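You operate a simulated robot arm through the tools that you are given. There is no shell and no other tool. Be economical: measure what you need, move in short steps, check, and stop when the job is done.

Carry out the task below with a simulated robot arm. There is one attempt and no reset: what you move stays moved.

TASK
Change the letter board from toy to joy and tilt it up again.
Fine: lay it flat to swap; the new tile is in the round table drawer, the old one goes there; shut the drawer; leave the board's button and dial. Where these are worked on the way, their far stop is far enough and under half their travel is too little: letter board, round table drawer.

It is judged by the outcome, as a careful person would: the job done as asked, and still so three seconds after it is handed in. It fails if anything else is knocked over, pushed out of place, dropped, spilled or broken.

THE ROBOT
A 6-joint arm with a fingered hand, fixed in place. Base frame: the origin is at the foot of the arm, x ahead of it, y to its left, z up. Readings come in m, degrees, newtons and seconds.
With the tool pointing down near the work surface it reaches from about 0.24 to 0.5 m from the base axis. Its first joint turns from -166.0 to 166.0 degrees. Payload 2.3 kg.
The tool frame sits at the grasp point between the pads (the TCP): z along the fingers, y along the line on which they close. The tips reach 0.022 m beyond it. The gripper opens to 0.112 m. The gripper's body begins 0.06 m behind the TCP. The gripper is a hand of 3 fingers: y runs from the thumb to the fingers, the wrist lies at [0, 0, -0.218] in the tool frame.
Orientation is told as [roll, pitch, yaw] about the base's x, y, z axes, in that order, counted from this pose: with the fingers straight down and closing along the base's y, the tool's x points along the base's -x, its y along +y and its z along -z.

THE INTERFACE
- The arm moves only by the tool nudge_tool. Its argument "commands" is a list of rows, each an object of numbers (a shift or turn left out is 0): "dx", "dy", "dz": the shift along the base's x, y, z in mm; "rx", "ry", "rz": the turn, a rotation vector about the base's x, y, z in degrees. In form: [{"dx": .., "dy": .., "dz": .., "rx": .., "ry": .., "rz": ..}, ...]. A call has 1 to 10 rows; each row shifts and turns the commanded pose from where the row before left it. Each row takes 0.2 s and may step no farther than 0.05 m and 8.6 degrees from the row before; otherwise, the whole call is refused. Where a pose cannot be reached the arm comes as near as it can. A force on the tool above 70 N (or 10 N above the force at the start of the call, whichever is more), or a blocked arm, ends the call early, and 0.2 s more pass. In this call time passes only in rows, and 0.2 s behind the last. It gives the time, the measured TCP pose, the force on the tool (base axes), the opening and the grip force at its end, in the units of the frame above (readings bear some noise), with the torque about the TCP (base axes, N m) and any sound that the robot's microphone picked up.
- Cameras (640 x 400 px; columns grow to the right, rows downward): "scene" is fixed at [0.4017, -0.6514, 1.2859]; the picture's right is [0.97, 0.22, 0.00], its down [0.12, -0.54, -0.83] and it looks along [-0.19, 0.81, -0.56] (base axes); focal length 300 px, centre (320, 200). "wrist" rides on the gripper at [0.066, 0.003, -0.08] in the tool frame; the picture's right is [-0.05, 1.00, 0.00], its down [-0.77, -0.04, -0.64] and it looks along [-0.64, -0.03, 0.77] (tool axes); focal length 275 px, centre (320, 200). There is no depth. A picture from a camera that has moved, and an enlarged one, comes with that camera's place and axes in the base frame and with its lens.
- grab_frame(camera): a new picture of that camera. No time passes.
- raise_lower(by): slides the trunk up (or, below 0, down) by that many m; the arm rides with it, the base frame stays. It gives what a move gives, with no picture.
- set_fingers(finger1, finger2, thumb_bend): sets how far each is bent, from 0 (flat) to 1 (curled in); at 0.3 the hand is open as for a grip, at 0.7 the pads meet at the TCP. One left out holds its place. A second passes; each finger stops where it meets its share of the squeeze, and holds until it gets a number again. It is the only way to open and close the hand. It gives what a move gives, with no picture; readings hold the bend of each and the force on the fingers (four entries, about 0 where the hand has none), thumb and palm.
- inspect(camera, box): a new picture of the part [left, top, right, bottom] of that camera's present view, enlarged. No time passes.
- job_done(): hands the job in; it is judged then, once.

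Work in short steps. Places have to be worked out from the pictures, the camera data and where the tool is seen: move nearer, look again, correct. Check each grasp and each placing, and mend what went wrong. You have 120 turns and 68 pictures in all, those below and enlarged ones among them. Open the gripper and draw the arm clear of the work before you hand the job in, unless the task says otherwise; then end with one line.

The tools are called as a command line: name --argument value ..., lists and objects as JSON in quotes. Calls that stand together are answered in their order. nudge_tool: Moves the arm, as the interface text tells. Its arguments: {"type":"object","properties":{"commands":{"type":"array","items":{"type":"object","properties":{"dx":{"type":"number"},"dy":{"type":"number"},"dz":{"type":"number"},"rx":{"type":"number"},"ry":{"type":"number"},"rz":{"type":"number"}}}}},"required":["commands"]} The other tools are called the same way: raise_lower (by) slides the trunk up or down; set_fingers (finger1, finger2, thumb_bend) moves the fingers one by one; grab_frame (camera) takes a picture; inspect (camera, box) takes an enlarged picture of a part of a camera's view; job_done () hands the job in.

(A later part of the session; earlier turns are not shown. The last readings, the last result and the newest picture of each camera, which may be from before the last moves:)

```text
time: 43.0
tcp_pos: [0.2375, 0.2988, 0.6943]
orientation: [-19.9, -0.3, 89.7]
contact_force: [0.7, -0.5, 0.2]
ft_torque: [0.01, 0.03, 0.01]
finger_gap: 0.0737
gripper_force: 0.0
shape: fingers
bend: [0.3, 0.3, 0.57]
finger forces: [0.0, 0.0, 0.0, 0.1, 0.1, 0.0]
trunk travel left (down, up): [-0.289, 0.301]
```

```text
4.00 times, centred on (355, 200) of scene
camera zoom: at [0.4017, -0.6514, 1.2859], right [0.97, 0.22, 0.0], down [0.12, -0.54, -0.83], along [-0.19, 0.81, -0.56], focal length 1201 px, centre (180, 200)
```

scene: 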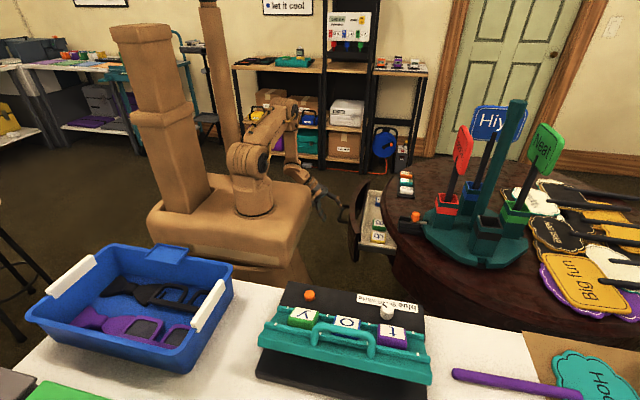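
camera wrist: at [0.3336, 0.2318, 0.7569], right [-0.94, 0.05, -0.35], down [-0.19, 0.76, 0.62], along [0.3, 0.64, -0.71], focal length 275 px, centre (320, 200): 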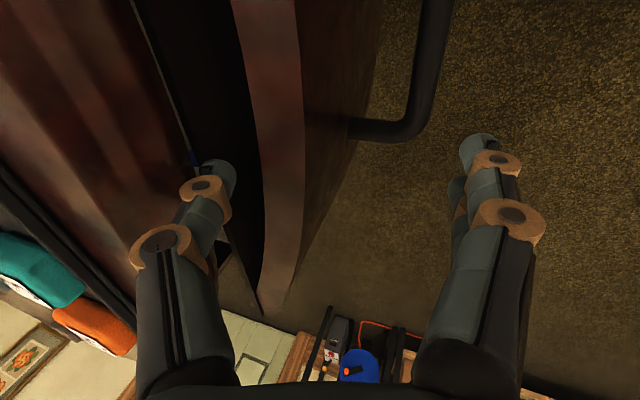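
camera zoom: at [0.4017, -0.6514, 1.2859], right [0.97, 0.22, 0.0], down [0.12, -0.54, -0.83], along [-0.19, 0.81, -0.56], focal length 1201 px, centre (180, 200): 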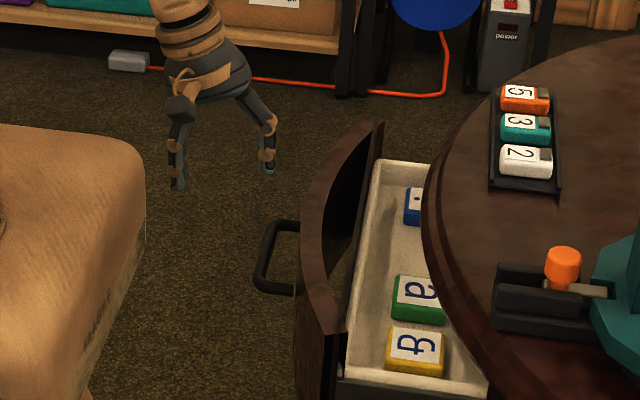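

The thumb slipped off the rim with the drawer about 140 mm open. Now the tray itself is accessible, so I'll hook behind the black wall at y≈0.28, with the fingers flattened to clear the handle.

set_fingers --finger1 0.1 --finger2 0.1

nudge_tool --commands '[{"dz": 30}, {"dx": 40, "dy": -10}, {"dx": 40, "dy": -8}, {"dx": 27}]'

grab_frame --camera "wrist"

```text
time: 44.0
tcp_pos: [0.237, 0.2985, 0.6941]
orientation: [-19.8, -0.2, 89.9]
contact_force: [-0.3, -0.4, -0.2]
ft_torque: [0.04, 0.0, 0.01]
finger_gap: 0.0916
gripper_force: 0.1
shape: fingers
bend: [0.1, 0.1, 0.57]
finger forces: [0.0, 0.1, 0.0, 0.0, 0.0, 0.0]
trunk travel left (down, up): [-0.289, 0.301]
```

```text
time: 45.0
tcp_pos: [0.3453, 0.2809, 0.7243]
orientation: [-20.0, -0.3, 89.9]
contact_force: [0.5, 1.1, -0.2]
ft_torque: [0.0, 0.01, 0.03]
finger_gap: 0.0915
gripper_force: 0.1
shape: fingers
bend: [0.1, 0.1, 0.57]
finger forces: [0.1, 0.0, 0.1, 0.0, 0.1, 0.0]
trunk travel left (down, up): [-0.289, 0.301]
```

```text
35 pictures are left
camera wrist: at [0.3154, 0.214, 0.7977], right [-0.94, 0.05, -0.34], down [-0.18, 0.77, 0.61], along [0.29, 0.64, -0.71], focal length 275 px, centre (320, 200)
```

wrist: 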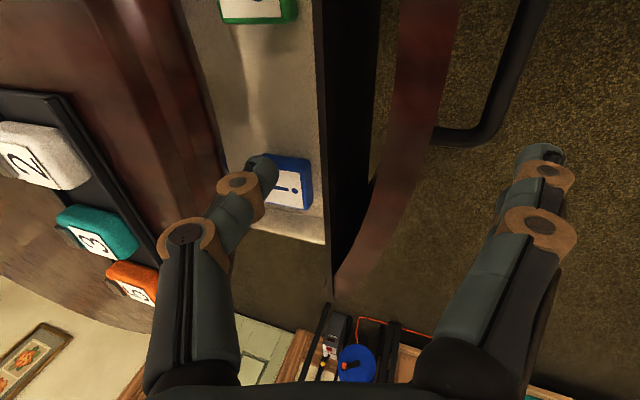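

The tray between the tiles "a" and "i" is open; the black wall's inner face is at x≈0.370. I shift +12 mm and lower the thumb behind it.

nudge_tool --commands '[{"dx": 12}, {"dz": -15}, {"dz": -12}, {"dz": -10}, {"dz": -10}]'

grab_frame --camera "wrist"

```text
time: 46.2
tcp_pos: [0.3566, 0.2809, 0.676]
orientation: [-19.9, -0.3, 89.8]
contact_force: [-1.3, -0.3, 0.0]
ft_torque: [-0.01, -0.01, 0.01]
finger_gap: 0.0914
gripper_force: 0.0
shape: fingers
bend: [0.1, 0.1, 0.57]
finger forces: [0.1, 0.0, 0.0, 0.0, 0.0, 0.0]
trunk travel left (down, up): [-0.289, 0.301]
```

```text
34 pictures are left
camera wrist: at [0.3266, 0.2144, 0.7503], right [-0.94, 0.05, -0.34], down [-0.18, 0.77, 0.61], along [0.29, 0.64, -0.71], focal length 275 px, centre (320, 200)
```

wrist: 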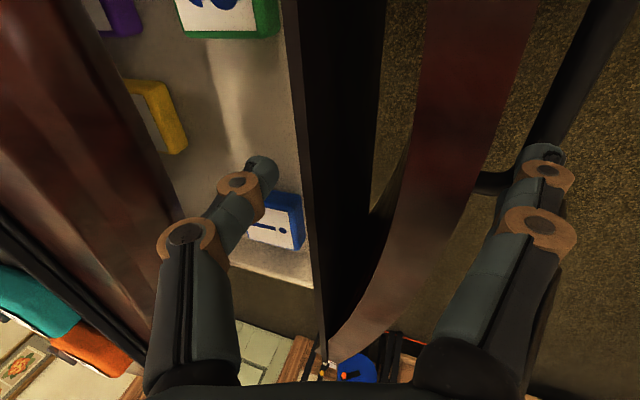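

The thumb is inside the tray. I lower 8 mm more and pull -x.

nudge_tool --commands '[{"dz": -8}, {"dx": -10}, {"dx": -10}, {"dx": -10}, {"dx": -10}, {"dx": -10}, {"dx": -10}]'

inspect --camera "scene" --box '[280, 150, 430, 250]'

```text
time: 47.8
tcp_pos: [0.2954, 0.2816, 0.6696]
orientation: [-19.9, -0.2, 89.7]
contact_force: [-1.0, -1.2, 0.4]
ft_torque: [0.02, -0.01, 0.0]
finger_gap: 0.0912
gripper_force: 0.0
shape: fingers
bend: [0.1, 0.1, 0.57]
finger forces: [0.0, 0.1, 0.1, 0.0, 0.0, 0.1]
trunk travel left (down, up): [-0.289, 0.301]
```

```text
4.00 times, centred on (355, 200) of scene
camera zoom: at [0.4017, -0.6514, 1.2859], right [0.97, 0.22, 0.0], down [0.12, -0.54, -0.83], along [-0.19, 0.81, -0.56], focal length 1201 px, centre (180, 200)
```

zoom: 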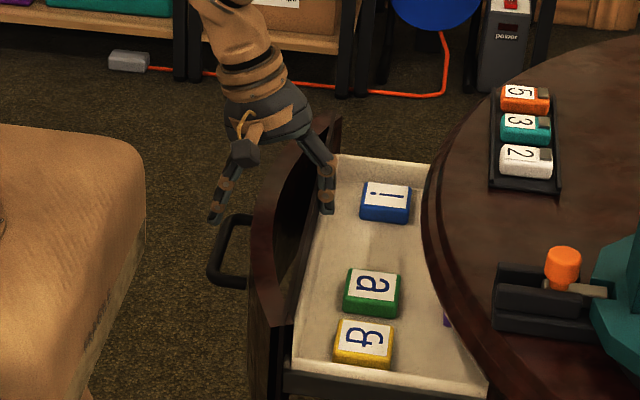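

It works well; the drawer follows. I pull another ~55 mm to bring j fully out.

nudge_tool --commands '[{"dx": -10}, {"dx": -10}, {"dx": -10}, {"dx": -10}, {"dx": -10}, {"dx": -6}]'

inspect --camera "scene" --box '[280, 150, 430, 250]'

```text
time: 49.2
tcp_pos: [0.2394, 0.2809, 0.6688]
orientation: [-19.9, -0.2, 89.8]
contact_force: [0.2, -0.4, -0.3]
ft_torque: [-0.01, -0.01, 0.01]
finger_gap: 0.0913
gripper_force: 0.2
shape: fingers
bend: [0.1, 0.1, 0.57]
finger forces: [0.0, 0.0, 0.0, 0.0, 0.0, 0.1]
trunk travel left (down, up): [-0.289, 0.301]
```

```text
4.00 times, centred on (355, 200) of scene
camera zoom: at [0.4017, -0.6514, 1.2859], right [0.97, 0.22, 0.0], down [0.12, -0.54, -0.83], along [-0.19, 0.81, -0.56], focal length 1201 px, centre (180, 200)
```

zoom: 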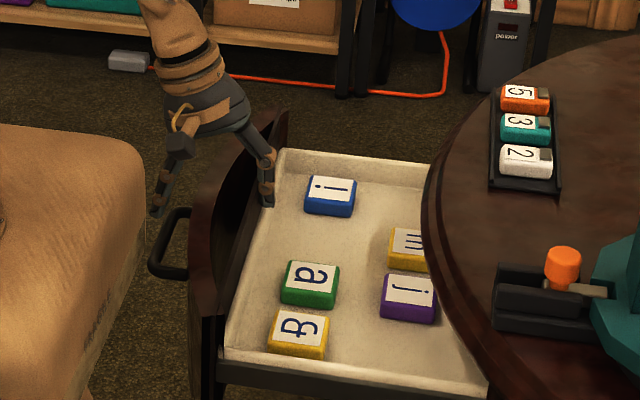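

I pull another 18 mm for clearance around j, then lift the thumb out.

nudge_tool --commands '[{"dx": -6}, {"dx": -6}, {"dx": -6}]'

nudge_tool --commands '[{"dx": 4, "dz": 10}, {"dz": 20}, {"dz": 30}, {"dz": 30}, {"dz": 30, "ry": 7}, {"dz": 30, "ry": 7}, {"dz": 20, "ry": 6}]'

set_fingers --finger1 0.45 --finger2 0.45 --thumb_bend 0.45

nudge_tool --commands '[{"rz": -8.5}, {"rz": -8.5}, {"rz": -8.5}, {"rz": -8.5}, {"rz": -8.5}, {"rz": -8.5}, {"rz": -8.5}, {"rz": -8.5}, {"rz": -8.5}, {"rz": -8.5}]'

grab_frame --camera "wrist"

inspect --camera "scene" --box '[280, 150, 430, 250]'

```text
time: 50.0
tcp_pos: [0.2217, 0.2802, 0.6683]
orientation: [-19.8, -0.2, 89.8]
contact_force: [0.0, 0.0, -0.3]
ft_torque: [-0.01, -0.01, 0.02]
finger_gap: 0.0914
gripper_force: 0.0
shape: fingers
bend: [0.1, 0.1, 0.57]
finger forces: [0.0, 0.1, 0.1, 0.1, 0.1, 0.1]
trunk travel left (down, up): [-0.289, 0.301]
```

```text
time: 51.6
tcp_pos: [0.2261, 0.2805, 0.8399]
orientation: [0.2, -0.1, 89.7]
contact_force: [0.7, 0.4, 0.5]
ft_torque: [0.02, 0.0, -0.02]
finger_gap: 0.0915
gripper_force: 0.0
shape: fingers
bend: [0.1, 0.1, 0.57]
finger forces: [0.0, 0.1, 0.1, 0.0, 0.1, 0.0]
trunk travel left (down, up): [-0.289, 0.301]
```

```text
time: 52.6
tcp_pos: [0.2262, 0.2812, 0.8387]
orientation: [0.1, -0.3, 89.8]
contact_force: [0.1, 0.8, -0.2]
ft_torque: [0.02, -0.02, 0.01]
finger_gap: 0.0695
gripper_force: 0.0
shape: fingers
bend: [0.45, 0.45, 0.45]
finger forces: [0.0, 0.0, 0.1, 0.0, 0.0, 0.0]
trunk travel left (down, up): [-0.289, 0.301]
```

```text
time: 54.8
tcp_pos: [0.2263, 0.2798, 0.8397]
orientation: [0.0, -0.1, 4.5]
contact_force: [0.1, 0.5, -0.3]
ft_torque: [-0.03, 0.0, 0.01]
finger_gap: 0.0697
gripper_force: 0.0
shape: fingers
bend: [0.45, 0.45, 0.45]
finger forces: [0.0, 0.1, 0.0, 0.0, 0.0, 0.0]
trunk travel left (down, up): [-0.289, 0.301]
```

```text
31 pictures are left
camera wrist: at [0.1603, 0.278, 0.9184], right [-0.03, 1.0, 0.0], down [0.77, 0.02, 0.64], along [0.64, 0.02, -0.77], focal length 275 px, centre (320, 200)
```

wrist: 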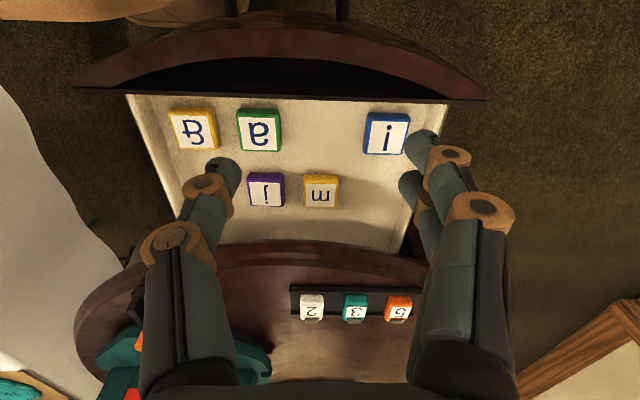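

```text
4.00 times, centred on (355, 200) of scene
camera zoom: at [0.4017, -0.6514, 1.2859], right [0.97, 0.22, 0.0], down [0.12, -0.54, -0.83], along [-0.19, 0.81, -0.56], focal length 1201 px, centre (180, 200)
```

zoom: 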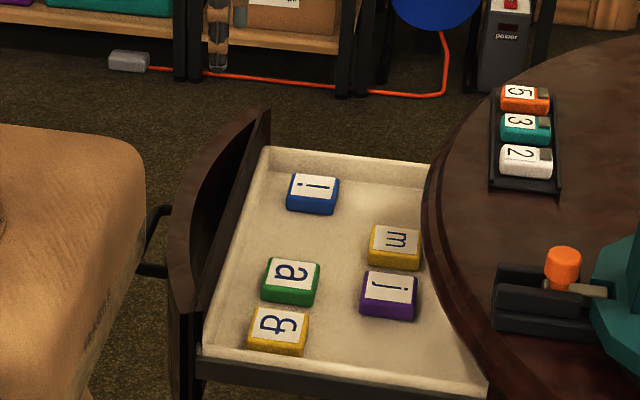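

The drawer is open wide. I enlarge the tiles to read their letters and orientations, and to measure j.

inspect --camera "wrist" --box '[150, 90, 430, 250]'

```text
2.29 times, centred on (290, 170) of wrist
camera zoom: at [0.1603, 0.278, 0.9184], right [-0.03, 1.0, 0.0], down [0.77, 0.02, 0.64], along [0.64, 0.02, -0.77], focal length 629 px, centre (389, 269)
```

zoom: 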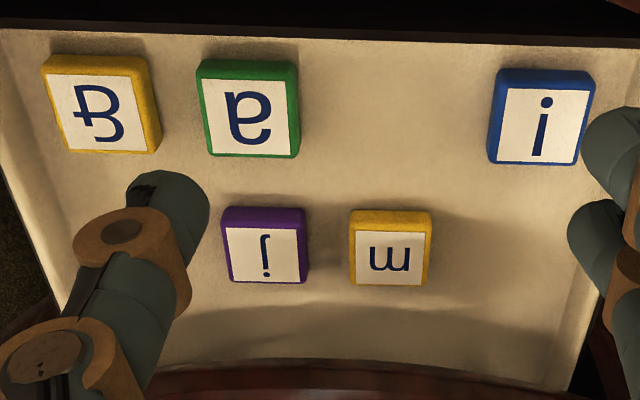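

I enlarge the purple tile further to be sure it is "j" and which way up it lies.

inspect --camera "wrist" --box '[240, 165, 300, 215]'

```text
8.00 times, centred on (270, 190) of wrist
camera zoom: at [0.1603, 0.278, 0.9184], right [-0.03, 1.0, 0.0], down [0.77, 0.02, 0.64], along [0.64, 0.02, -0.77], focal length 2202 px, centre (720, 280)
```

zoom: 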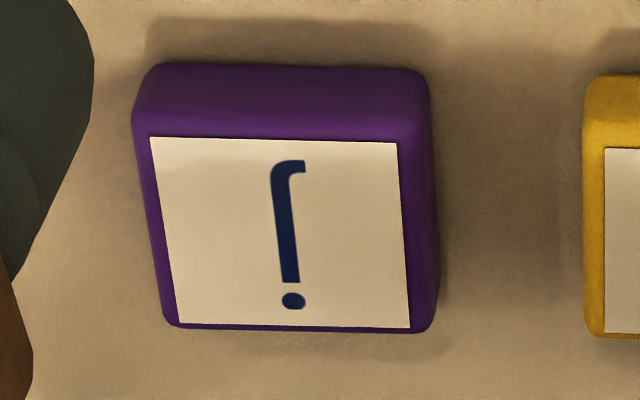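

It is a j lying with its top toward +x, tile ~45 mm, at about (0.389,0.213), top z≈0.63. Now I go to the letter board, turning the hand to yaw -90 on the way, to lay the board flat first.

nudge_tool --commands '[{"dx": 8, "dy": -30, "dz": 30, "rz": -8.5}, {"dx": 8, "dy": -30, "dz": 30, "rz": -8.5}, {"dx": 8, "dy": -35, "dz": 30, "rz": -8.5}, {"dx": 8, "dy": -40, "dz": 20, "rz": -8.5}, {"dx": 8, "dy": -40, "dz": 20, "rz": -8.5}, {"dx": 8, "dy": -45, "rz": -8.5}, {"dx": 8, "dy": -45, "rz": -8.5}, {"dx": 8, "dy": -45, "rz": -8.5}, {"dx": 8, "dy": -45, "rz": -8.5}, {"dx": 8, "dy": -45, "rz": -8.5}]'

nudge_tool --commands '[{"dx": 20, "dy": -35, "rz": -8.5}, {"dx": 20, "dy": -35}]'

grab_frame --camera "wrist"

```text
time: 57.0
tcp_pos: [0.3058, -0.1204, 0.9689]
orientation: [0.2, -0.2, -80.3]
contact_force: [0.2, -0.1, -0.3]
ft_torque: [0.0, -0.01, 0.0]
finger_gap: 0.0699
gripper_force: 0.1
shape: fingers
bend: [0.45, 0.45, 0.45]
finger forces: [0.1, 0.1, 0.1, 0.0, 0.0, 0.1]
trunk travel left (down, up): [-0.289, 0.301]
```

```text
time: 57.6
tcp_pos: [0.3465, -0.191, 0.9682]
orientation: [0.0, -0.1, -88.8]
contact_force: [-0.3, 0.0, 0.7]
ft_torque: [0.01, 0.01, 0.0]
finger_gap: 0.0697
gripper_force: 0.0
shape: fingers
bend: [0.45, 0.45, 0.45]
finger forces: [0.0, 0.1, 0.0, 0.0, 0.1, 0.1]
trunk travel left (down, up): [-0.289, 0.301]
```

```text
27 pictures are left
camera wrist: at [0.3483, -0.1241, 1.0478], right [1.0, -0.03, 0.0], down [-0.02, -0.77, 0.64], along [-0.02, -0.64, -0.77], focal length 275 px, centre (320, 200)
```

wrist: 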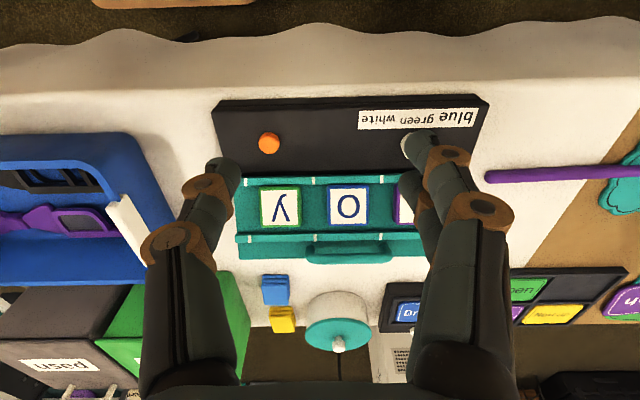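

The board's outer edge is raised (~27°), hinge near y≈-0.30, handle bar near (0.375,-0.378,0.845). I'll grip the bar across y, so I turn to yaw 0, tilt outward 25° for reach and stop above the bar with a narrow opening.

set_fingers --finger1 0.57 --finger2 0.57 --thumb_bend 0.57

nudge_tool --commands '[{"rz": 8.6}, {"rz": 8.6}, {"rz": 8.6}, {"rz": 8.6}, {"rz": 8.6}, {"rz": 8.6}, {"rz": 8.6}, {"rz": 8.6}, {"rz": 8.6}, {"rz": 8.6}]'

nudge_tool --commands '[{"rz": 2.8, "rx": 0, "dx": 9, "dy": -20}, {"rx": -8.3, "dx": 9, "dy": -45}, {"rx": -8.3, "dx": 9, "dy": -40}, {"rx": -8.4, "dy": -37}]'

grab_frame --camera "wrist"

```text
time: 58.6
tcp_pos: [0.3472, -0.1907, 0.9686]
orientation: [0.2, -0.1, -88.9]
contact_force: [0.4, -0.1, -0.3]
ft_torque: [0.0, -0.02, 0.02]
finger_gap: 0.0389
gripper_force: 0.0
shape: fingers
bend: [0.56, 0.56, 0.56]
finger forces: [0.0, 0.0, 0.1, 0.0, 0.0, 0.0]
trunk travel left (down, up): [-0.289, 0.301]
```

```text
time: 60.8
tcp_pos: [0.3453, -0.19, 0.9688]
orientation: [0.2, -0.2, -2.7]
contact_force: [0.0, -0.4, 0.5]
ft_torque: [-0.02, -0.03, 0.0]
finger_gap: 0.0388
gripper_force: 0.0
shape: fingers
bend: [0.56, 0.56, 0.56]
finger forces: [0.0, 0.0, 0.0, 0.0, 0.0, 0.0]
trunk travel left (down, up): [-0.289, 0.301]
```

```text
time: 61.8
tcp_pos: [0.3647, -0.3242, 0.9591]
orientation: [-25.0, -0.1, 0.2]
contact_force: [-0.2, 0.1, -0.7]
ft_torque: [0.03, 0.01, 0.01]
finger_gap: 0.0383
gripper_force: 0.0
shape: fingers
bend: [0.56, 0.56, 0.56]
finger forces: [0.0, 0.0, 0.0, 0.1, 0.0, 0.0]
out of reach, approached as far as the arm can: row 1, 2, 3
trunk travel left (down, up): [-0.289, 0.301]
```

```text
26 pictures are left
camera wrist: at [0.2986, -0.2876, 1.0289], right [0.05, 0.91, -0.42], down [0.77, 0.24, 0.59], along [0.64, -0.35, -0.69], focal length 275 px, centre (320, 200)
```

wrist: 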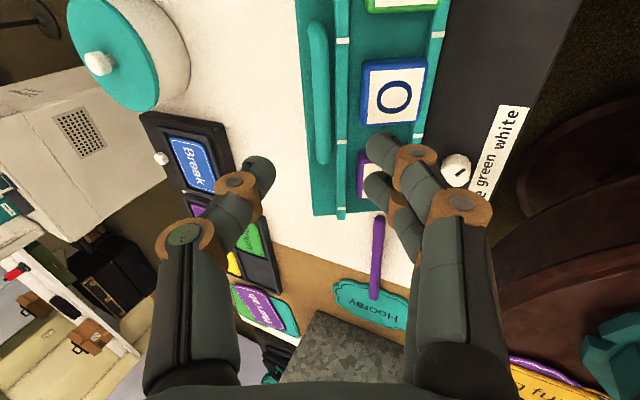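

The handle bar is confirmed: x 0.324–0.42, y≈-0.378, z≈0.845. I descend along the tool axis toward it.

nudge_tool --commands '[{"dy": -5, "dz": -20}, {"dy": -7, "dz": -15}, {"dy": -7, "dz": -15}]'

```text
time: 62.6
tcp_pos: [0.3654, -0.3431, 0.907]
orientation: [-25.0, -0.2, 0.1]
contact_force: [0.1, 0.9, 0.7]
ft_torque: [0.0, 0.01, 0.0]
finger_gap: 0.0382
gripper_force: 0.0
shape: fingers
bend: [0.56, 0.56, 0.56]
finger forces: [0.0, 0.0, 0.2, 0.1, 0.0, 0.0]
trunk travel left (down, up): [-0.289, 0.301]
```

Tracking is good now. I correct y and come down most of the way, then check with a picture.

nudge_tool --commands '[{"dx": 6, "dy": -10}, {"dy": -8, "dz": -14}, {"dy": -7, "dz": -14}]'

grab_frame --camera "wrist"

```text
time: 63.4
tcp_pos: [0.3707, -0.3669, 0.8805]
orientation: [-24.9, -0.2, 0.1]
contact_force: [0.1, -0.6, 0.6]
ft_torque: [0.01, -0.02, 0.0]
finger_gap: 0.0384
gripper_force: 0.0
shape: fingers
bend: [0.56, 0.56, 0.56]
finger forces: [0.0, 0.0, 0.1, 0.0, 0.0, 0.0]
trunk travel left (down, up): [-0.289, 0.301]
```

```text
25 pictures are left
camera wrist: at [0.3048, -0.3307, 0.9508], right [0.05, 0.91, -0.42], down [0.77, 0.24, 0.59], along [0.64, -0.35, -0.69], focal length 275 px, centre (320, 200)
```

wrist: 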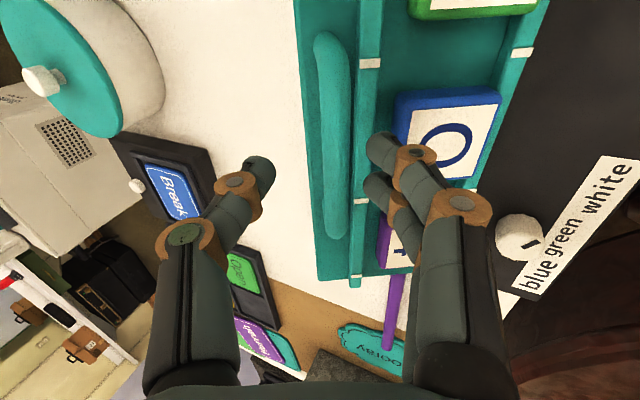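

The bar lies centred between thumb and fingers. I advance 30 mm and close.

nudge_tool --commands '[{"dy": -5, "dz": -10}, {"dy": -5, "dz": -10}, {"dy": -3, "dz": -7}]'

set_fingers --finger1 0.75 --finger2 0.75 --thumb_bend 0.75

grab_frame --camera "wrist"

```text
time: 64.2
tcp_pos: [0.3708, -0.3798, 0.8544]
orientation: [-24.7, -0.1, 0.0]
contact_force: [-0.3, 0.1, 0.5]
ft_torque: [0.04, -0.02, 0.0]
finger_gap: 0.0378
gripper_force: 0.4
shape: fingers
bend: [0.56, 0.56, 0.56]
finger forces: [0.5, 0.3, 0.0, 0.1, 0.0, 0.0]
trunk travel left (down, up): [-0.289, 0.301]
```

```text
time: 65.2
tcp_pos: [0.3697, -0.3771, 0.8534]
orientation: [-24.9, -0.1, 0.1]
contact_force: [-4.4, 13.0, -9.1]
ft_torque: [0.52, 0.16, 0.02]
finger_gap: 0.0164
gripper_force: 11.1
shape: fingers
bend: [0.57, 0.57, 0.72]
finger forces: [9.3, 9.2, 0.1, 0.1, 4.1, 0.0]
trunk travel left (down, up): [-0.289, 0.301]
```

```text
24 pictures are left
camera wrist: at [0.3052, -0.3415, 0.9246], right [0.05, 0.91, -0.42], down [0.77, 0.24, 0.59], along [0.64, -0.35, -0.69], focal length 275 px, centre (320, 200)
```

wrist: 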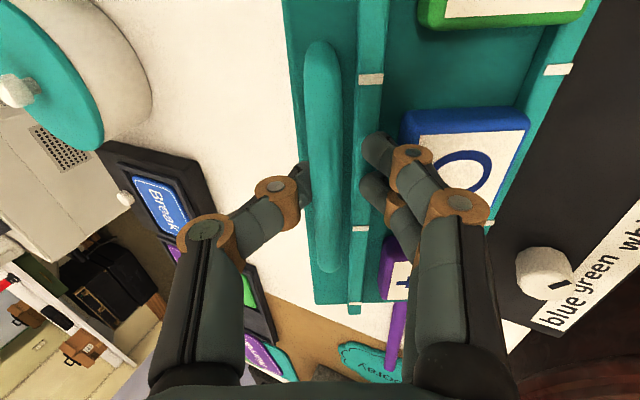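

The grip has closed on the bar (gap 16 mm), offset a bit. I move gently down along the expected arc to see whether the board follows.

nudge_tool --commands '[{"dy": 4, "dz": -6}, {"dy": -3, "dz": -8}, {"dy": -3, "dz": -8}]'

inspect --camera "scene" --box '[240, 270, 450, 400]'

```text
time: 66.0
tcp_pos: [0.3706, -0.3801, 0.8366]
orientation: [-25.3, -0.5, 0.2]
contact_force: [8.9, -1.6, 35.8]
ft_torque: [2.45, -0.26, -0.13]
finger_gap: 0.0211
gripper_force: 106.3
shape: fingers
bend: [0.59, 0.58, 0.65]
finger forces: [99.2, 95.5, 0.1, 0.1, 17.4, 0.1]
trunk travel left (down, up): [-0.289, 0.301]
```

```text
3.05 times, centred on (345, 335) of scene
camera zoom: at [0.4017, -0.6514, 1.2859], right [0.97, 0.22, 0.0], down [0.12, -0.54, -0.83], along [-0.19, 0.81, -0.56], focal length 915 px, centre (244, -211)
```

zoom: 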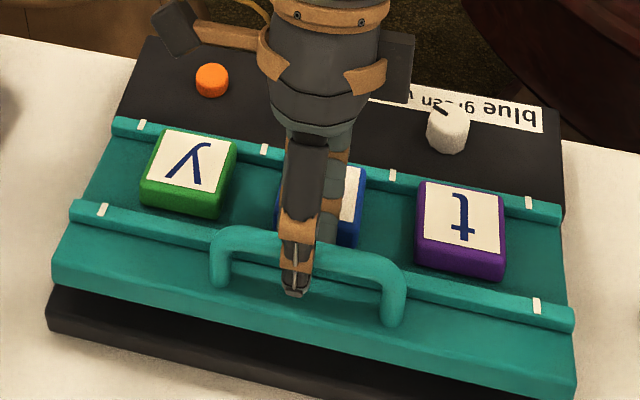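

The board is going down, but the fingers are over-loaded. I relax them to a loose straddle and look at the forces.

set_fingers --finger1 0.54 --finger2 0.54 --thumb_bend 0.6

nudge_tool --commands '[{"dy": 2, "dz": 6}]'

```text
time: 67.0
tcp_pos: [0.3714, -0.3833, 0.8326]
orientation: [-25.0, -0.3, 0.1]
contact_force: [14.7, -22.7, 33.3]
ft_torque: [1.09, -0.41, -0.14]
finger_gap: 0.0241
gripper_force: 103.0
shape: fingers
bend: [0.52, 0.52, 0.6]
finger forces: [102.3, 101.1, 0.0, 0.0, 1.1, 0.1]
trunk travel left (down, up): [-0.289, 0.301]
```

```text
time: 67.4
tcp_pos: [0.3692, -0.3804, 0.8371]
orientation: [-24.7, -0.2, 0.0]
contact_force: [11.5, -15.4, 23.7]
ft_torque: [0.64, -0.32, -0.12]
finger_gap: 0.0232
gripper_force: 67.4
shape: fingers
bend: [0.55, 0.55, 0.6]
finger forces: [67.2, 67.1, 0.0, 0.0, 0.4, 0.0]
trunk travel left (down, up): [-0.289, 0.301]
```

The fingers are still loaded, perhaps against the o tile or rail, so I lift clear and look.

nudge_tool --commands '[{"dy": 3, "dz": 10}, {"dy": 5, "dz": 12}, {"dy": 8, "dz": 16}]'

inspect --camera "wrist" --box '[230, 0, 630, 310]'

```text
time: 68.2
tcp_pos: [0.3694, -0.363, 0.8751]
orientation: [-24.7, -0.1, 0.1]
contact_force: [0.2, -0.2, 0.9]
ft_torque: [-0.04, 0.01, -0.03]
finger_gap: 0.0354
gripper_force: 0.1
shape: fingers
bend: [0.54, 0.54, 0.6]
finger forces: [0.0, 0.0, 0.1, 0.0, 0.0, 0.0]
trunk travel left (down, up): [-0.289, 0.301]
```

```text
1.29 times, centred on (430, 155) of wrist
camera zoom: at [0.3048, -0.3267, 0.9457], right [0.05, 0.91, -0.42], down [0.77, 0.23, 0.59], along [0.64, -0.35, -0.69], focal length 355 px, centre (178, 258)
```

zoom: 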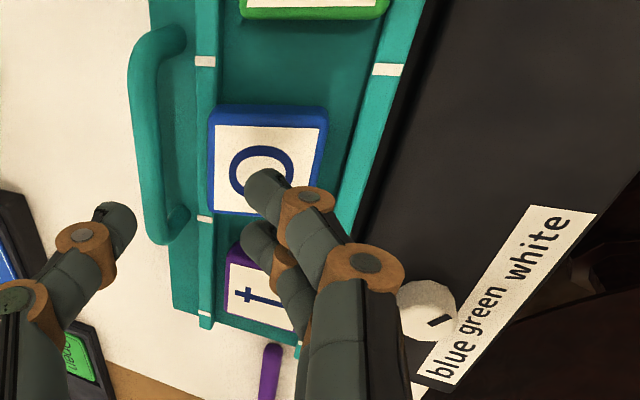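

The tiles sit undisturbed and the board holds its partly lowered position. I close the fist and press on the handle bar (now about y≈-0.40, z≈0.82) from above.

set_fingers --finger1 0.7 --finger2 0.7 --thumb_bend 0.7

nudge_tool --commands '[{"dy": -14, "dz": -2}, {"dy": -14, "dz": -8}, {"dy": -2, "dz": -10}, {"dy": -1, "dz": -8}, {"dy": -1, "dz": -6}]'

inspect --camera "scene" --box '[240, 270, 450, 400]'

```text
time: 69.2
tcp_pos: [0.3706, -0.365, 0.8756]
orientation: [-25.0, -0.1, 0.0]
contact_force: [0.2, -0.2, 0.1]
ft_torque: [0.0, -0.02, 0.04]
finger_gap: 0.003
gripper_force: 0.1
shape: fingers
bend: [0.7, 0.7, 0.7]
finger forces: [0.0, 0.0, 0.0, 0.0, 0.0, 0.0]
trunk travel left (down, up): [-0.289, 0.301]
```

```text
time: 70.4
tcp_pos: [0.3698, -0.3893, 0.8391]
orientation: [-24.9, -0.2, 0.1]
contact_force: [0.0, 0.1, 0.0]
ft_torque: [-0.02, 0.0, 0.02]
finger_gap: 0.0026
gripper_force: 0.0
shape: fingers
bend: [0.7, 0.7, 0.7]
finger forces: [0.0, 0.0, 0.0, 0.0, 0.1, 0.0]
out of reach, approached as far as the arm can: row 2
trunk travel left (down, up): [-0.289, 0.301]
```

```text
3.05 times, centred on (345, 335) of scene
camera zoom: at [0.4017, -0.6514, 1.2859], right [0.97, 0.22, 0.0], down [0.12, -0.54, -0.83], along [-0.19, 0.81, -0.56], focal length 915 px, centre (244, -211)
```

zoom: 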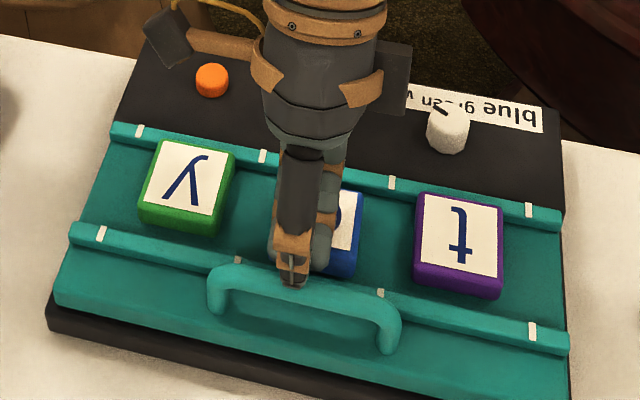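

The panel looks nearly flat, the fist is just inside the bar. I press further down to feel for the stop.

nudge_tool --commands '[{"dy": -1, "dz": -6}, {"dy": -1, "dz": -6}, {"dz": -5}, {"dz": -5}, {"dz": -5}]'

```text
time: 71.5
tcp_pos: [0.3696, -0.3918, 0.8296]
orientation: [-26.5, -1.2, 0.5]
contact_force: [1.8, -0.5, 44.8]
ft_torque: [-0.61, -0.02, 0.01]
finger_gap: 0.0056
gripper_force: 21.1
shape: fingers
bend: [0.7, 0.7, 0.75]
finger forces: [0.1, 0.1, 0.1, 0.1, 42.7, 0.1]
trunk travel left (down, up): [-0.289, 0.301]
stopped in row 5: the force on the tool passed its limit at 74 N (the readings are from after the stop); the commanded pose is now the measured one
```

It stopped at 74 N with the bar near z≈0.81, matching the flat position I predicted. I lift off, level, turn to yaw -90 and look at the board and the t tile.

nudge_tool --commands '[{"dy": 2, "dz": 12}, {"dy": 8, "dz": 25}, {"dy": 15, "dz": 30}, {"rx": 8.4, "dy": 20, "dz": 20}, {"rx": 8.4, "dy": 20, "dz": 10}, {"rx": 8.2, "dy": 20}, {"dy": 20, "rz": -8.5}, {"dy": 10, "rz": -8.5}, {"rz": -8.5}, {"rz": -8.5}]'

nudge_tool --commands '[{"rz": -8.5, "dx": 10}, {"rz": -8.5, "dx": 10}, {"rz": -8.5, "dx": 10}, {"rz": -8.5, "dx": 10}, {"rz": -8.5, "dx": 10}, {"rz": -8.5, "dx": 10}, {"rz": -5}]'

set_fingers --finger1 0.45 --finger2 0.45 --thumb_bend 0.45

grab_frame --camera "wrist"

```text
time: 73.7
tcp_pos: [0.3546, -0.245, 0.8973]
orientation: [-0.5, -0.8, -34.0]
contact_force: [0.1, 0.3, -0.5]
ft_torque: [-0.01, -0.01, 0.0]
finger_gap: 0.0024
gripper_force: 0.1
shape: fingers
bend: [0.7, 0.7, 0.7]
finger forces: [0.0, 0.0, 0.0, 0.1, 0.0, 0.1]
out of reach, approached as far as the arm can: row 4, 5, 6
trunk travel left (down, up): [-0.289, 0.301]
```

```text
time: 75.2
tcp_pos: [0.4199, -0.2042, 0.8768]
orientation: [-0.5, -0.6, -90.0]
contact_force: [0.1, -0.2, -0.5]
ft_torque: [-0.03, 0.02, 0.01]
finger_gap: 0.0023
gripper_force: 0.0
shape: fingers
bend: [0.7, 0.7, 0.7]
finger forces: [0.1, 0.0, 0.1, 0.1, 0.0, 0.0]
out of reach, approached as far as the arm can: row 4, 5, 6
trunk travel left (down, up): [-0.289, 0.301]
```

```text
time: 76.2
tcp_pos: [0.4186, -0.2056, 0.8788]
orientation: [-0.6, -0.8, -90.0]
contact_force: [0.2, 0.2, -0.4]
ft_torque: [-0.01, -0.03, 0.02]
finger_gap: 0.0689
gripper_force: 0.0
shape: fingers
bend: [0.45, 0.45, 0.45]
finger forces: [0.0, 0.0, 0.1, 0.1, 0.0, 0.1]
trunk travel left (down, up): [-0.289, 0.301]
```

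```text
20 pictures are left
camera wrist: at [0.4232, -0.1381, 0.9559], right [1.0, -0.05, -0.01], down [-0.03, -0.76, 0.65], along [-0.04, -0.65, -0.76], focal length 275 px, centre (320, 200)
```

wrist: 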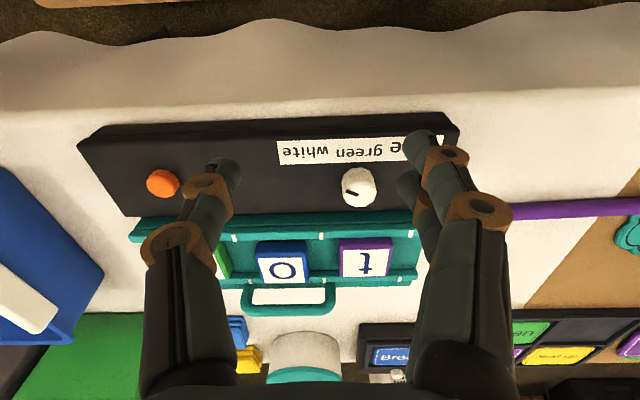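

The arm is at its reach limit here; raising the trunk should put the shoulder nearer wrist height. I raise it 0.12 m and check whether reach improves.

raise_lower --by 0.12

nudge_tool --commands '[{"rx": -8.5, "dx": 6, "dy": -15, "dz": -20}, {"rx": -8.5, "dx": 6, "dy": -15, "dz": -20}, {"rx": -8.5, "dx": 6, "dy": -20, "dz": -20}, {"rx": -8.5, "dx": 6, "dy": -20, "dz": -20}]'

inspect --camera "scene" --box '[240, 270, 450, 400]'

```text
time: 77.8
tcp_pos: [0.418, -0.2061, 0.9972]
orientation: [-0.6, -0.6, -89.9]
contact_force: [-0.6, 0.3, 1.0]
ft_torque: [0.0, 0.0, 0.02]
finger_gap: 0.0689
gripper_force: 0.1
shape: fingers
bend: [0.45, 0.45, 0.45]
finger forces: [0.0, 0.1, 0.0, 0.1, 0.0, 0.1]
trunk travel left (down, up): [-0.409, 0.181]
```

```text
time: 78.8
tcp_pos: [0.4654, -0.2866, 0.9237]
orientation: [-0.8, -34.8, -90.0]
contact_force: [0.0, 0.3, -0.2]
ft_torque: [-0.01, -0.02, 0.02]
finger_gap: 0.069
gripper_force: 0.0
shape: fingers
bend: [0.45, 0.45, 0.45]
finger forces: [0.1, 0.1, 0.0, 0.0, 0.0, 0.0]
out of reach, approached as far as the arm can: row 1, 2, 3, 4
trunk travel left (down, up): [-0.409, 0.181]
```

```text
3.05 times, centred on (345, 335) of scene
camera zoom: at [0.4017, -0.6514, 1.2859], right [0.97, 0.22, 0.0], down [0.12, -0.54, -0.83], along [-0.19, 0.81, -0.56], focal length 915 px, centre (244, -211)
```

zoom: 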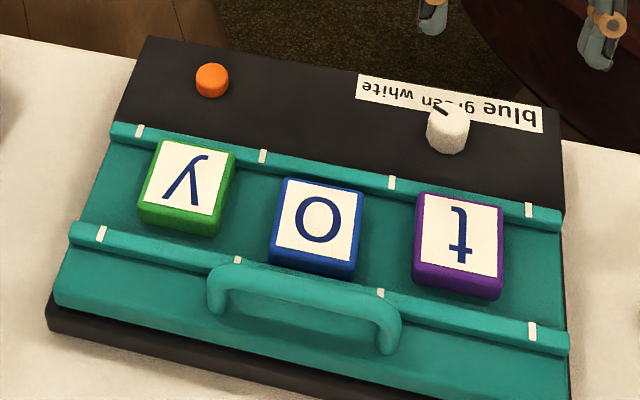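

The board is flat (same picture before and after the press). Both cameras put t's top at about (0.453,-0.347,0.795), ~46 mm wide. I narrow the opening to ~59 mm and move to a pre-grasp point along the tilted axis.

set_fingers --finger1 0.485 --finger2 0.485 --thumb_bend 0.485

nudge_tool --commands '[{"dx": -6, "dy": -3, "dz": -20}, {"dx": -6, "dy": -4, "dz": -20}, {"dy": -4, "dz": -20}, {"dy": -4, "dz": -10}]'

grab_frame --camera "wrist"

```text
time: 79.8
tcp_pos: [0.4655, -0.2855, 0.9237]
orientation: [-0.7, -34.7, -89.9]
contact_force: [0.8, 0.1, -0.5]
ft_torque: [0.03, 0.02, 0.02]
finger_gap: 0.0613
gripper_force: 0.0
shape: fingers
bend: [0.48, 0.48, 0.48]
finger forces: [0.0, 0.0, 0.0, 0.0, 0.0, 0.0]
trunk travel left (down, up): [-0.409, 0.181]
```

```text
time: 80.8
tcp_pos: [0.4635, -0.3037, 0.8543]
orientation: [-0.5, -34.7, -90.0]
contact_force: [-0.3, 1.0, 0.1]
ft_torque: [0.0, -0.01, 0.01]
finger_gap: 0.0614
gripper_force: 0.1
shape: fingers
bend: [0.48, 0.48, 0.48]
finger forces: [0.0, 0.0, 0.0, 0.1, 0.1, 0.0]
out of reach, approached as far as the arm can: row 1, 2
trunk travel left (down, up): [-0.409, 0.181]
```

```text
18 pictures are left
camera wrist: at [0.4675, -0.2033, 0.8813], right [1.0, -0.04, 0.02], down [-0.03, -0.27, 0.96], along [-0.04, -0.96, -0.27], focal length 275 px, centre (320, 200)
```

wrist: 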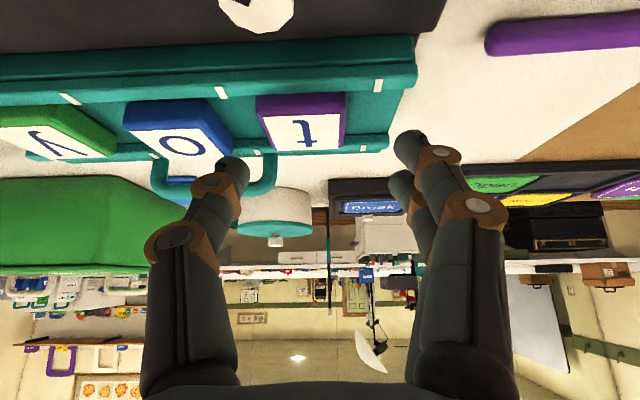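

t is confirmed at (0.453,-0.344). I add 5° of tilt for reach, align x, and go most of the way down the axis.

nudge_tool --commands '[{"rx": -5.3, "dx": -10, "dy": 6}, {"dy": -12, "dz": -14}, {"dy": -12, "dz": -14}]'

grab_frame --camera "wrist"

```text
time: 81.5
tcp_pos: [0.4591, -0.3177, 0.8231]
orientation: [-0.6, -40.1, -90.0]
contact_force: [-0.2, 0.5, -0.9]
ft_torque: [-0.02, 0.02, 0.02]
finger_gap: 0.0613
gripper_force: 0.1
shape: fingers
bend: [0.48, 0.48, 0.48]
finger forces: [0.0, 0.0, 0.1, 0.0, 0.0, 0.0]
out of reach, approached as far as the arm can: row 1, 3
trunk travel left (down, up): [-0.409, 0.181]
```

```text
17 pictures are left
camera wrist: at [0.4631, -0.2163, 0.8415], right [1.0, -0.04, 0.02], down [-0.03, -0.18, 0.98], along [-0.04, -0.98, -0.18], focal length 275 px, centre (320, 200)
```

wrist: 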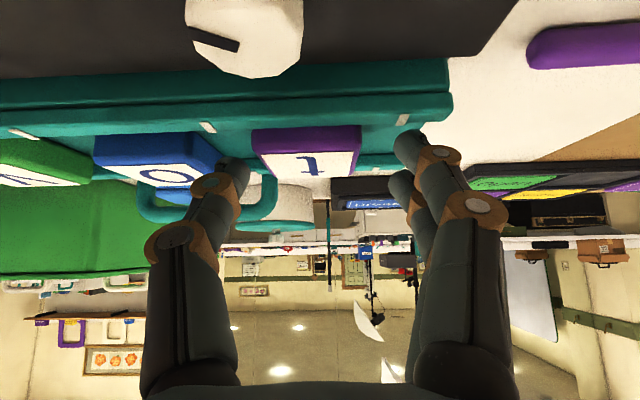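

I'm at the arm's reach limit, so I tilt 3° more and grip t a little toward its near side, stopping just above the panel.

nudge_tool --commands '[{"rx": -4, "dx": -4, "dy": 3}, {"dx": -3, "dy": -6, "dz": -9}, {"dy": -7, "dz": -9}, {"dy": -7, "dz": -9}]'

```text
time: 82.5
tcp_pos: [0.4458, -0.3307, 0.8076]
orientation: [0.9, -44.8, -90.8]
contact_force: [-6.7, 14.8, 66.2]
ft_torque: [0.04, -3.02, 0.72]
finger_gap: 0.0689
gripper_force: 33.1
shape: fingers
bend: [0.57, 0.48, 0.48]
finger forces: [65.2, 0.1, 0.0, 0.0, 0.1, 0.1]
trunk travel left (down, up): [-0.409, 0.181]
```

Finger 1, the lower one at this tilt, hit the near rail. I back up along the axis, and fold finger 1 out of the way to grip with finger 2 and thumb.

nudge_tool --commands '[{"dz": 8}, {"dy": 6, "dz": 10}, {"dy": 6, "dz": 8}]'

set_fingers --finger1 0.1

grab_frame --camera "wrist"

inspect --camera "scene" --box '[240, 260, 460, 400]'

```text
time: 83.3
tcp_pos: [0.4493, -0.3244, 0.8205]
orientation: [-0.8, -43.9, -90.0]
contact_force: [0.9, -0.1, -0.4]
ft_torque: [-0.01, 0.02, -0.02]
finger_gap: 0.0615
gripper_force: 0.1
shape: fingers
bend: [0.48, 0.48, 0.48]
finger forces: [0.0, 0.1, 0.1, 0.0, 0.0, 0.0]
trunk travel left (down, up): [-0.409, 0.181]
```

```text
time: 84.3
tcp_pos: [0.4518, -0.3249, 0.8226]
orientation: [-0.5, -44.0, -90.1]
contact_force: [-0.3, 0.1, 0.2]
ft_torque: [-0.01, 0.0, -0.01]
finger_gap: 0.1041
gripper_force: 0.1
shape: fingers
bend: [0.1, 0.48, 0.48]
finger forces: [0.1, 0.0, 0.0, 0.0, 0.0, 0.0]
trunk travel left (down, up): [-0.409, 0.181]
```

```text
16 pictures are left
camera wrist: at [0.4556, -0.221, 0.8333], right [1.0, -0.04, 0.02], down [-0.03, -0.11, 0.99], along [-0.04, -0.99, -0.11], focal length 275 px, centre (320, 200)
```

wrist: 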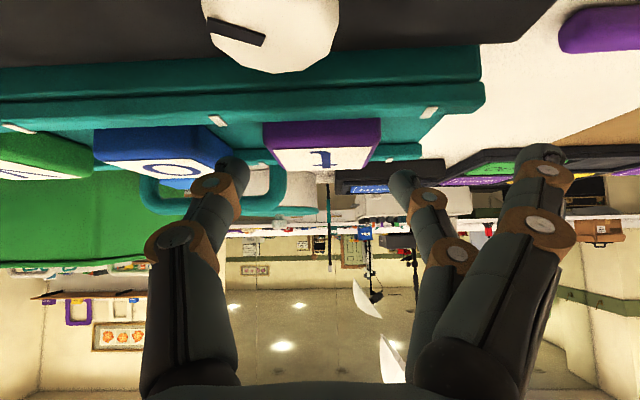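

```text
2.86 times, centred on (350, 330) of scene
camera zoom: at [0.4017, -0.6514, 1.2859], right [0.97, 0.22, 0.0], down [0.12, -0.54, -0.83], along [-0.19, 0.81, -0.56], focal length 858 px, centre (234, -171)
```

zoom: 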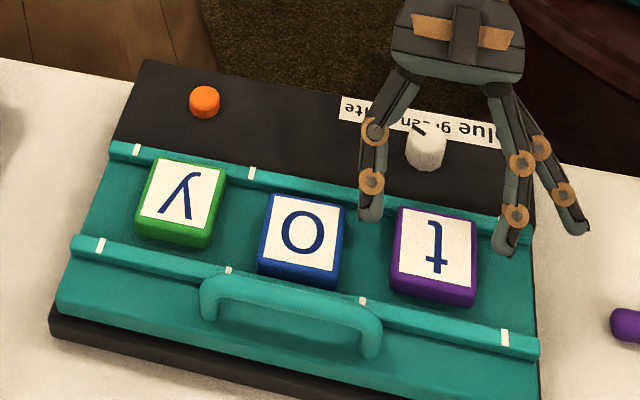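

Nothing was disturbed. The strong tilt brings finger 1 onto the panel too early, so I swap part of it for a 10° lean toward +x (wrist nearer the base axis), and reduce the tilt to 22°.

nudge_tool --commands '[{"dz": 14, "dy": 6, "ry": -5}, {"dz": 6, "ry": -5}, {"rx": 7.4}, {"rx": 7.4}, {"rx": 7.2}]'

set_fingers --finger1 0.48

grab_frame --camera "wrist"

```text
time: 85.5
tcp_pos: [0.4515, -0.3193, 0.8418]
orientation: [9.5, -21.3, -97.5]
contact_force: [0.6, 0.2, 0.6]
ft_torque: [-0.01, 0.03, 0.0]
finger_gap: 0.1043
gripper_force: 0.1
shape: fingers
bend: [0.1, 0.48, 0.48]
finger forces: [0.0, 0.1, 0.0, 0.0, 0.0, 0.0]
trunk travel left (down, up): [-0.409, 0.181]
```

```text
time: 86.5
tcp_pos: [0.4506, -0.3186, 0.8429]
orientation: [9.4, -21.5, -97.4]
contact_force: [-0.3, 0.5, -0.7]
ft_torque: [-0.02, -0.02, -0.01]
finger_gap: 0.0614
gripper_force: 0.2
shape: fingers
bend: [0.48, 0.48, 0.48]
finger forces: [0.0, 0.0, 0.0, 0.0, 0.0, 0.0]
trunk travel left (down, up): [-0.409, 0.181]
```

```text
14 pictures are left
camera wrist: at [0.4535, -0.2271, 0.8919], right [0.98, -0.11, 0.17], down [-0.2, -0.47, 0.86], along [-0.02, -0.88, -0.48], focal length 275 px, centre (320, 200)
```

wrist: 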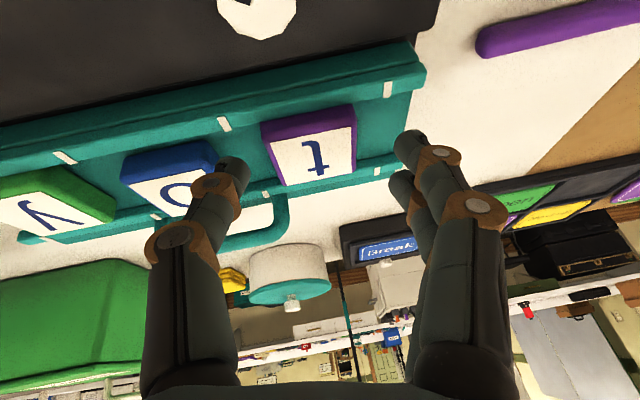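

The hand is square to the tile with a clear view. I descend in small steps to z≈0.803.

nudge_tool --commands '[{"dx": -5, "dy": -4}, {"dx": 2, "dy": -5, "dz": -12}, {"dx": 2, "dy": -5, "dz": -12}, {"dx": 1, "dy": -3, "dz": -8}, {"dx": 1, "dy": -2, "dz": -6}]'

```text
time: 87.8
tcp_pos: [0.4458, -0.332, 0.8143]
orientation: [10.3, -22.2, -97.7]
contact_force: [-5.5, -0.5, 64.2]
ft_torque: [-0.27, 2.32, -0.02]
finger_gap: 0.0576
gripper_force: 32.1
shape: fingers
bend: [0.48, 0.48, 0.54]
finger forces: [0.0, 0.1, 0.0, 0.0, 64.4, 0.0]
out of reach, approached as far as the arm can: row 4
trunk travel left (down, up): [-0.409, 0.181]
```

The thumb met something at about x≈0.41. I check with one enlarged scene view before choosing.

inspect --camera "scene" --box '[310, 300, 430, 380]'

```text
5.00 times, centred on (370, 340) of scene
camera zoom: at [0.4017, -0.6514, 1.2859], right [0.97, 0.22, 0.0], down [0.12, -0.54, -0.83], along [-0.19, 0.81, -0.56], focal length 1502 px, centre (70, -500)
```

zoom: 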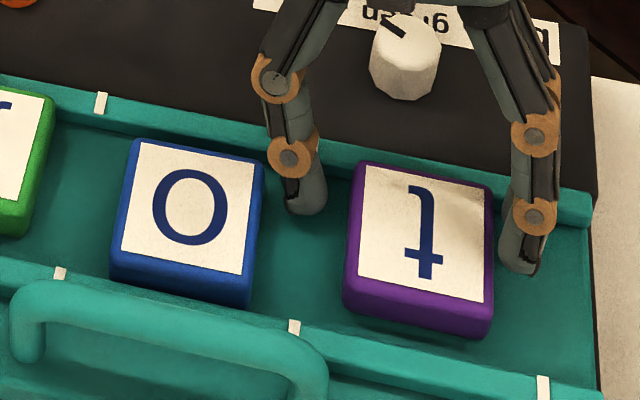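

The thumb tip just reached the panel floor between o and t, and the fingers are well placed on the other side. I raise 4 mm, shift +4 mm in x and close on the tile.

nudge_tool --commands '[{"dx": 4, "dy": -2, "dz": 5}]'

set_fingers --finger1 0.7 --finger2 0.7 --thumb_bend 0.7

nudge_tool --commands '[{"dz": 6}, {"dz": 10}, {"dz": 12}]'

grab_frame --camera "wrist"

```text
time: 88.2
tcp_pos: [0.4457, -0.3316, 0.8141]
orientation: [10.0, -21.8, -97.6]
contact_force: [-4.8, -14.0, 51.0]
ft_torque: [-0.64, 1.93, 0.42]
finger_gap: 0.0586
gripper_force: 25.2
shape: fingers
bend: [0.48, 0.48, 0.53]
finger forces: [0.0, 0.0, 0.1, 0.1, 50.7, 0.1]
out of reach, approached as far as the arm can: row 1
trunk travel left (down, up): [-0.409, 0.181]
```

```text
time: 89.2
tcp_pos: [0.4468, -0.3308, 0.8134]
orientation: [9.7, -21.6, -97.7]
contact_force: [-7.7, -8.4, 39.0]
ft_torque: [-0.36, 1.44, 0.09]
finger_gap: 0.0424
gripper_force: 33.2
shape: fingers
bend: [0.58, 0.58, 0.63]
finger forces: [7.9, 8.5, 0.1, 0.1, 49.7, 0.0]
trunk travel left (down, up): [-0.409, 0.181]
```

```text
time: 90.0
tcp_pos: [0.4513, -0.3307, 0.8372]
orientation: [9.3, -21.3, -97.3]
contact_force: [0.5, -0.4, 0.1]
ft_torque: [-0.01, -0.02, -0.01]
finger_gap: 0.0419
gripper_force: 17.8
shape: fingers
bend: [0.57, 0.6, 0.61]
finger forces: [9.3, 9.2, 0.0, 0.1, 16.0, 0.0]
trunk travel left (down, up): [-0.409, 0.181]
```

```text
12 pictures are left
camera wrist: at [0.4524, -0.2399, 0.8866], right [0.98, -0.11, 0.17], down [-0.2, -0.47, 0.86], along [-0.02, -0.88, -0.48], focal length 275 px, centre (320, 200)
```

wrist: 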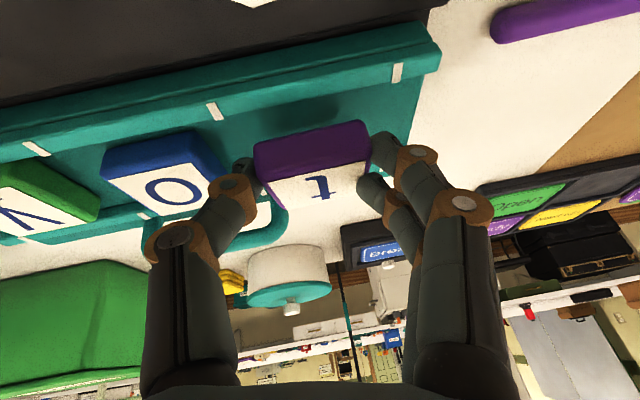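

t is held securely and lifted clear. I carry it up and inward, undoing the 10° lean and turning +90° toward the drawer.

nudge_tool --commands '[{"dx": -5, "dy": 15, "dz": 25}, {"dx": -10, "dy": 25, "dz": 25}, {"dx": -15, "dy": 30, "dz": 20, "ry": 5}, {"dx": -20, "dy": 35, "dz": 15, "ry": 5}, {"dx": -20, "dy": 35, "rz": 8.5}, {"dx": -20, "dy": 35, "rz": 8.5}, {"dx": -20, "dy": 35, "rz": 8.5}, {"dx": -15, "dy": 40, "rz": 8.5}, {"dy": 40, "rz": 8.5}, {"dy": 40, "rz": 8.5}]'

nudge_tool --commands '[{"dy": 45, "rz": 8.5}, {"dy": 45, "rz": 8.5}, {"dy": 45, "rz": 8.5}, {"dy": 45, "rz": 8.5}, {"dx": 5, "dy": 45, "rz": 5}, {"dx": 10, "dy": 40, "dz": -20}]'

```text
time: 92.2
tcp_pos: [0.3234, -0.0017, 0.923]
orientation: [-1.4, -22.4, -42.3]
contact_force: [0.6, 0.3, 0.0]
ft_torque: [0.0, -0.02, 0.0]
finger_gap: 0.0419
gripper_force: 16.3
shape: fingers
bend: [0.57, 0.6, 0.61]
finger forces: [9.7, 6.2, 0.0, 0.1, 15.3, 0.0]
trunk travel left (down, up): [-0.409, 0.181]
```

```text
time: 93.5
tcp_pos: [0.3405, 0.263, 0.9017]
orientation: [-1.4, -22.4, -3.3]
contact_force: [-0.4, 0.2, -0.2]
ft_torque: [-0.03, -0.01, 0.02]
finger_gap: 0.0414
gripper_force: 15.8
shape: fingers
bend: [0.57, 0.6, 0.61]
finger forces: [9.8, 6.1, 0.0, 0.0, 15.4, 0.1]
trunk travel left (down, up): [-0.409, 0.181]
```

Grip force is steady. I move over the free spot in the drawer near (0.37,0.358) and descend to about 6 cm above it.

nudge_tool --commands '[{"dy": 35, "rz": 3}, {"dy": 35, "dz": -20}, {"dy": 25, "dz": -35}, {"dx": 6, "dz": -40}, {"dx": 8, "dz": -40}, {"dx": 8, "dz": -40}]'

grab_frame --camera "wrist"

```text
time: 95.0
tcp_pos: [0.3616, 0.358, 0.7262]
orientation: [-1.5, -22.3, -0.4]
contact_force: [0.0, 0.4, -0.1]
ft_torque: [0.0, 0.02, 0.0]
finger_gap: 0.0415
gripper_force: 12.7
shape: fingers
bend: [0.56, 0.69, 0.63]
finger forces: [11.8, 1.1, 0.1, 0.1, 12.3, 0.0]
trunk travel left (down, up): [-0.409, 0.181]
```

```text
11 pictures are left
camera wrist: at [0.2711, 0.3628, 0.7755], right [0.06, 1.0, 0.0], down [0.47, -0.02, 0.88], along [0.88, -0.05, -0.47], focal length 275 px, centre (320, 200)
```

wrist: 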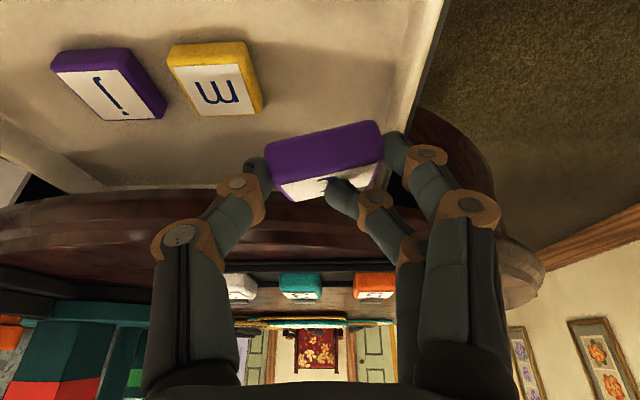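

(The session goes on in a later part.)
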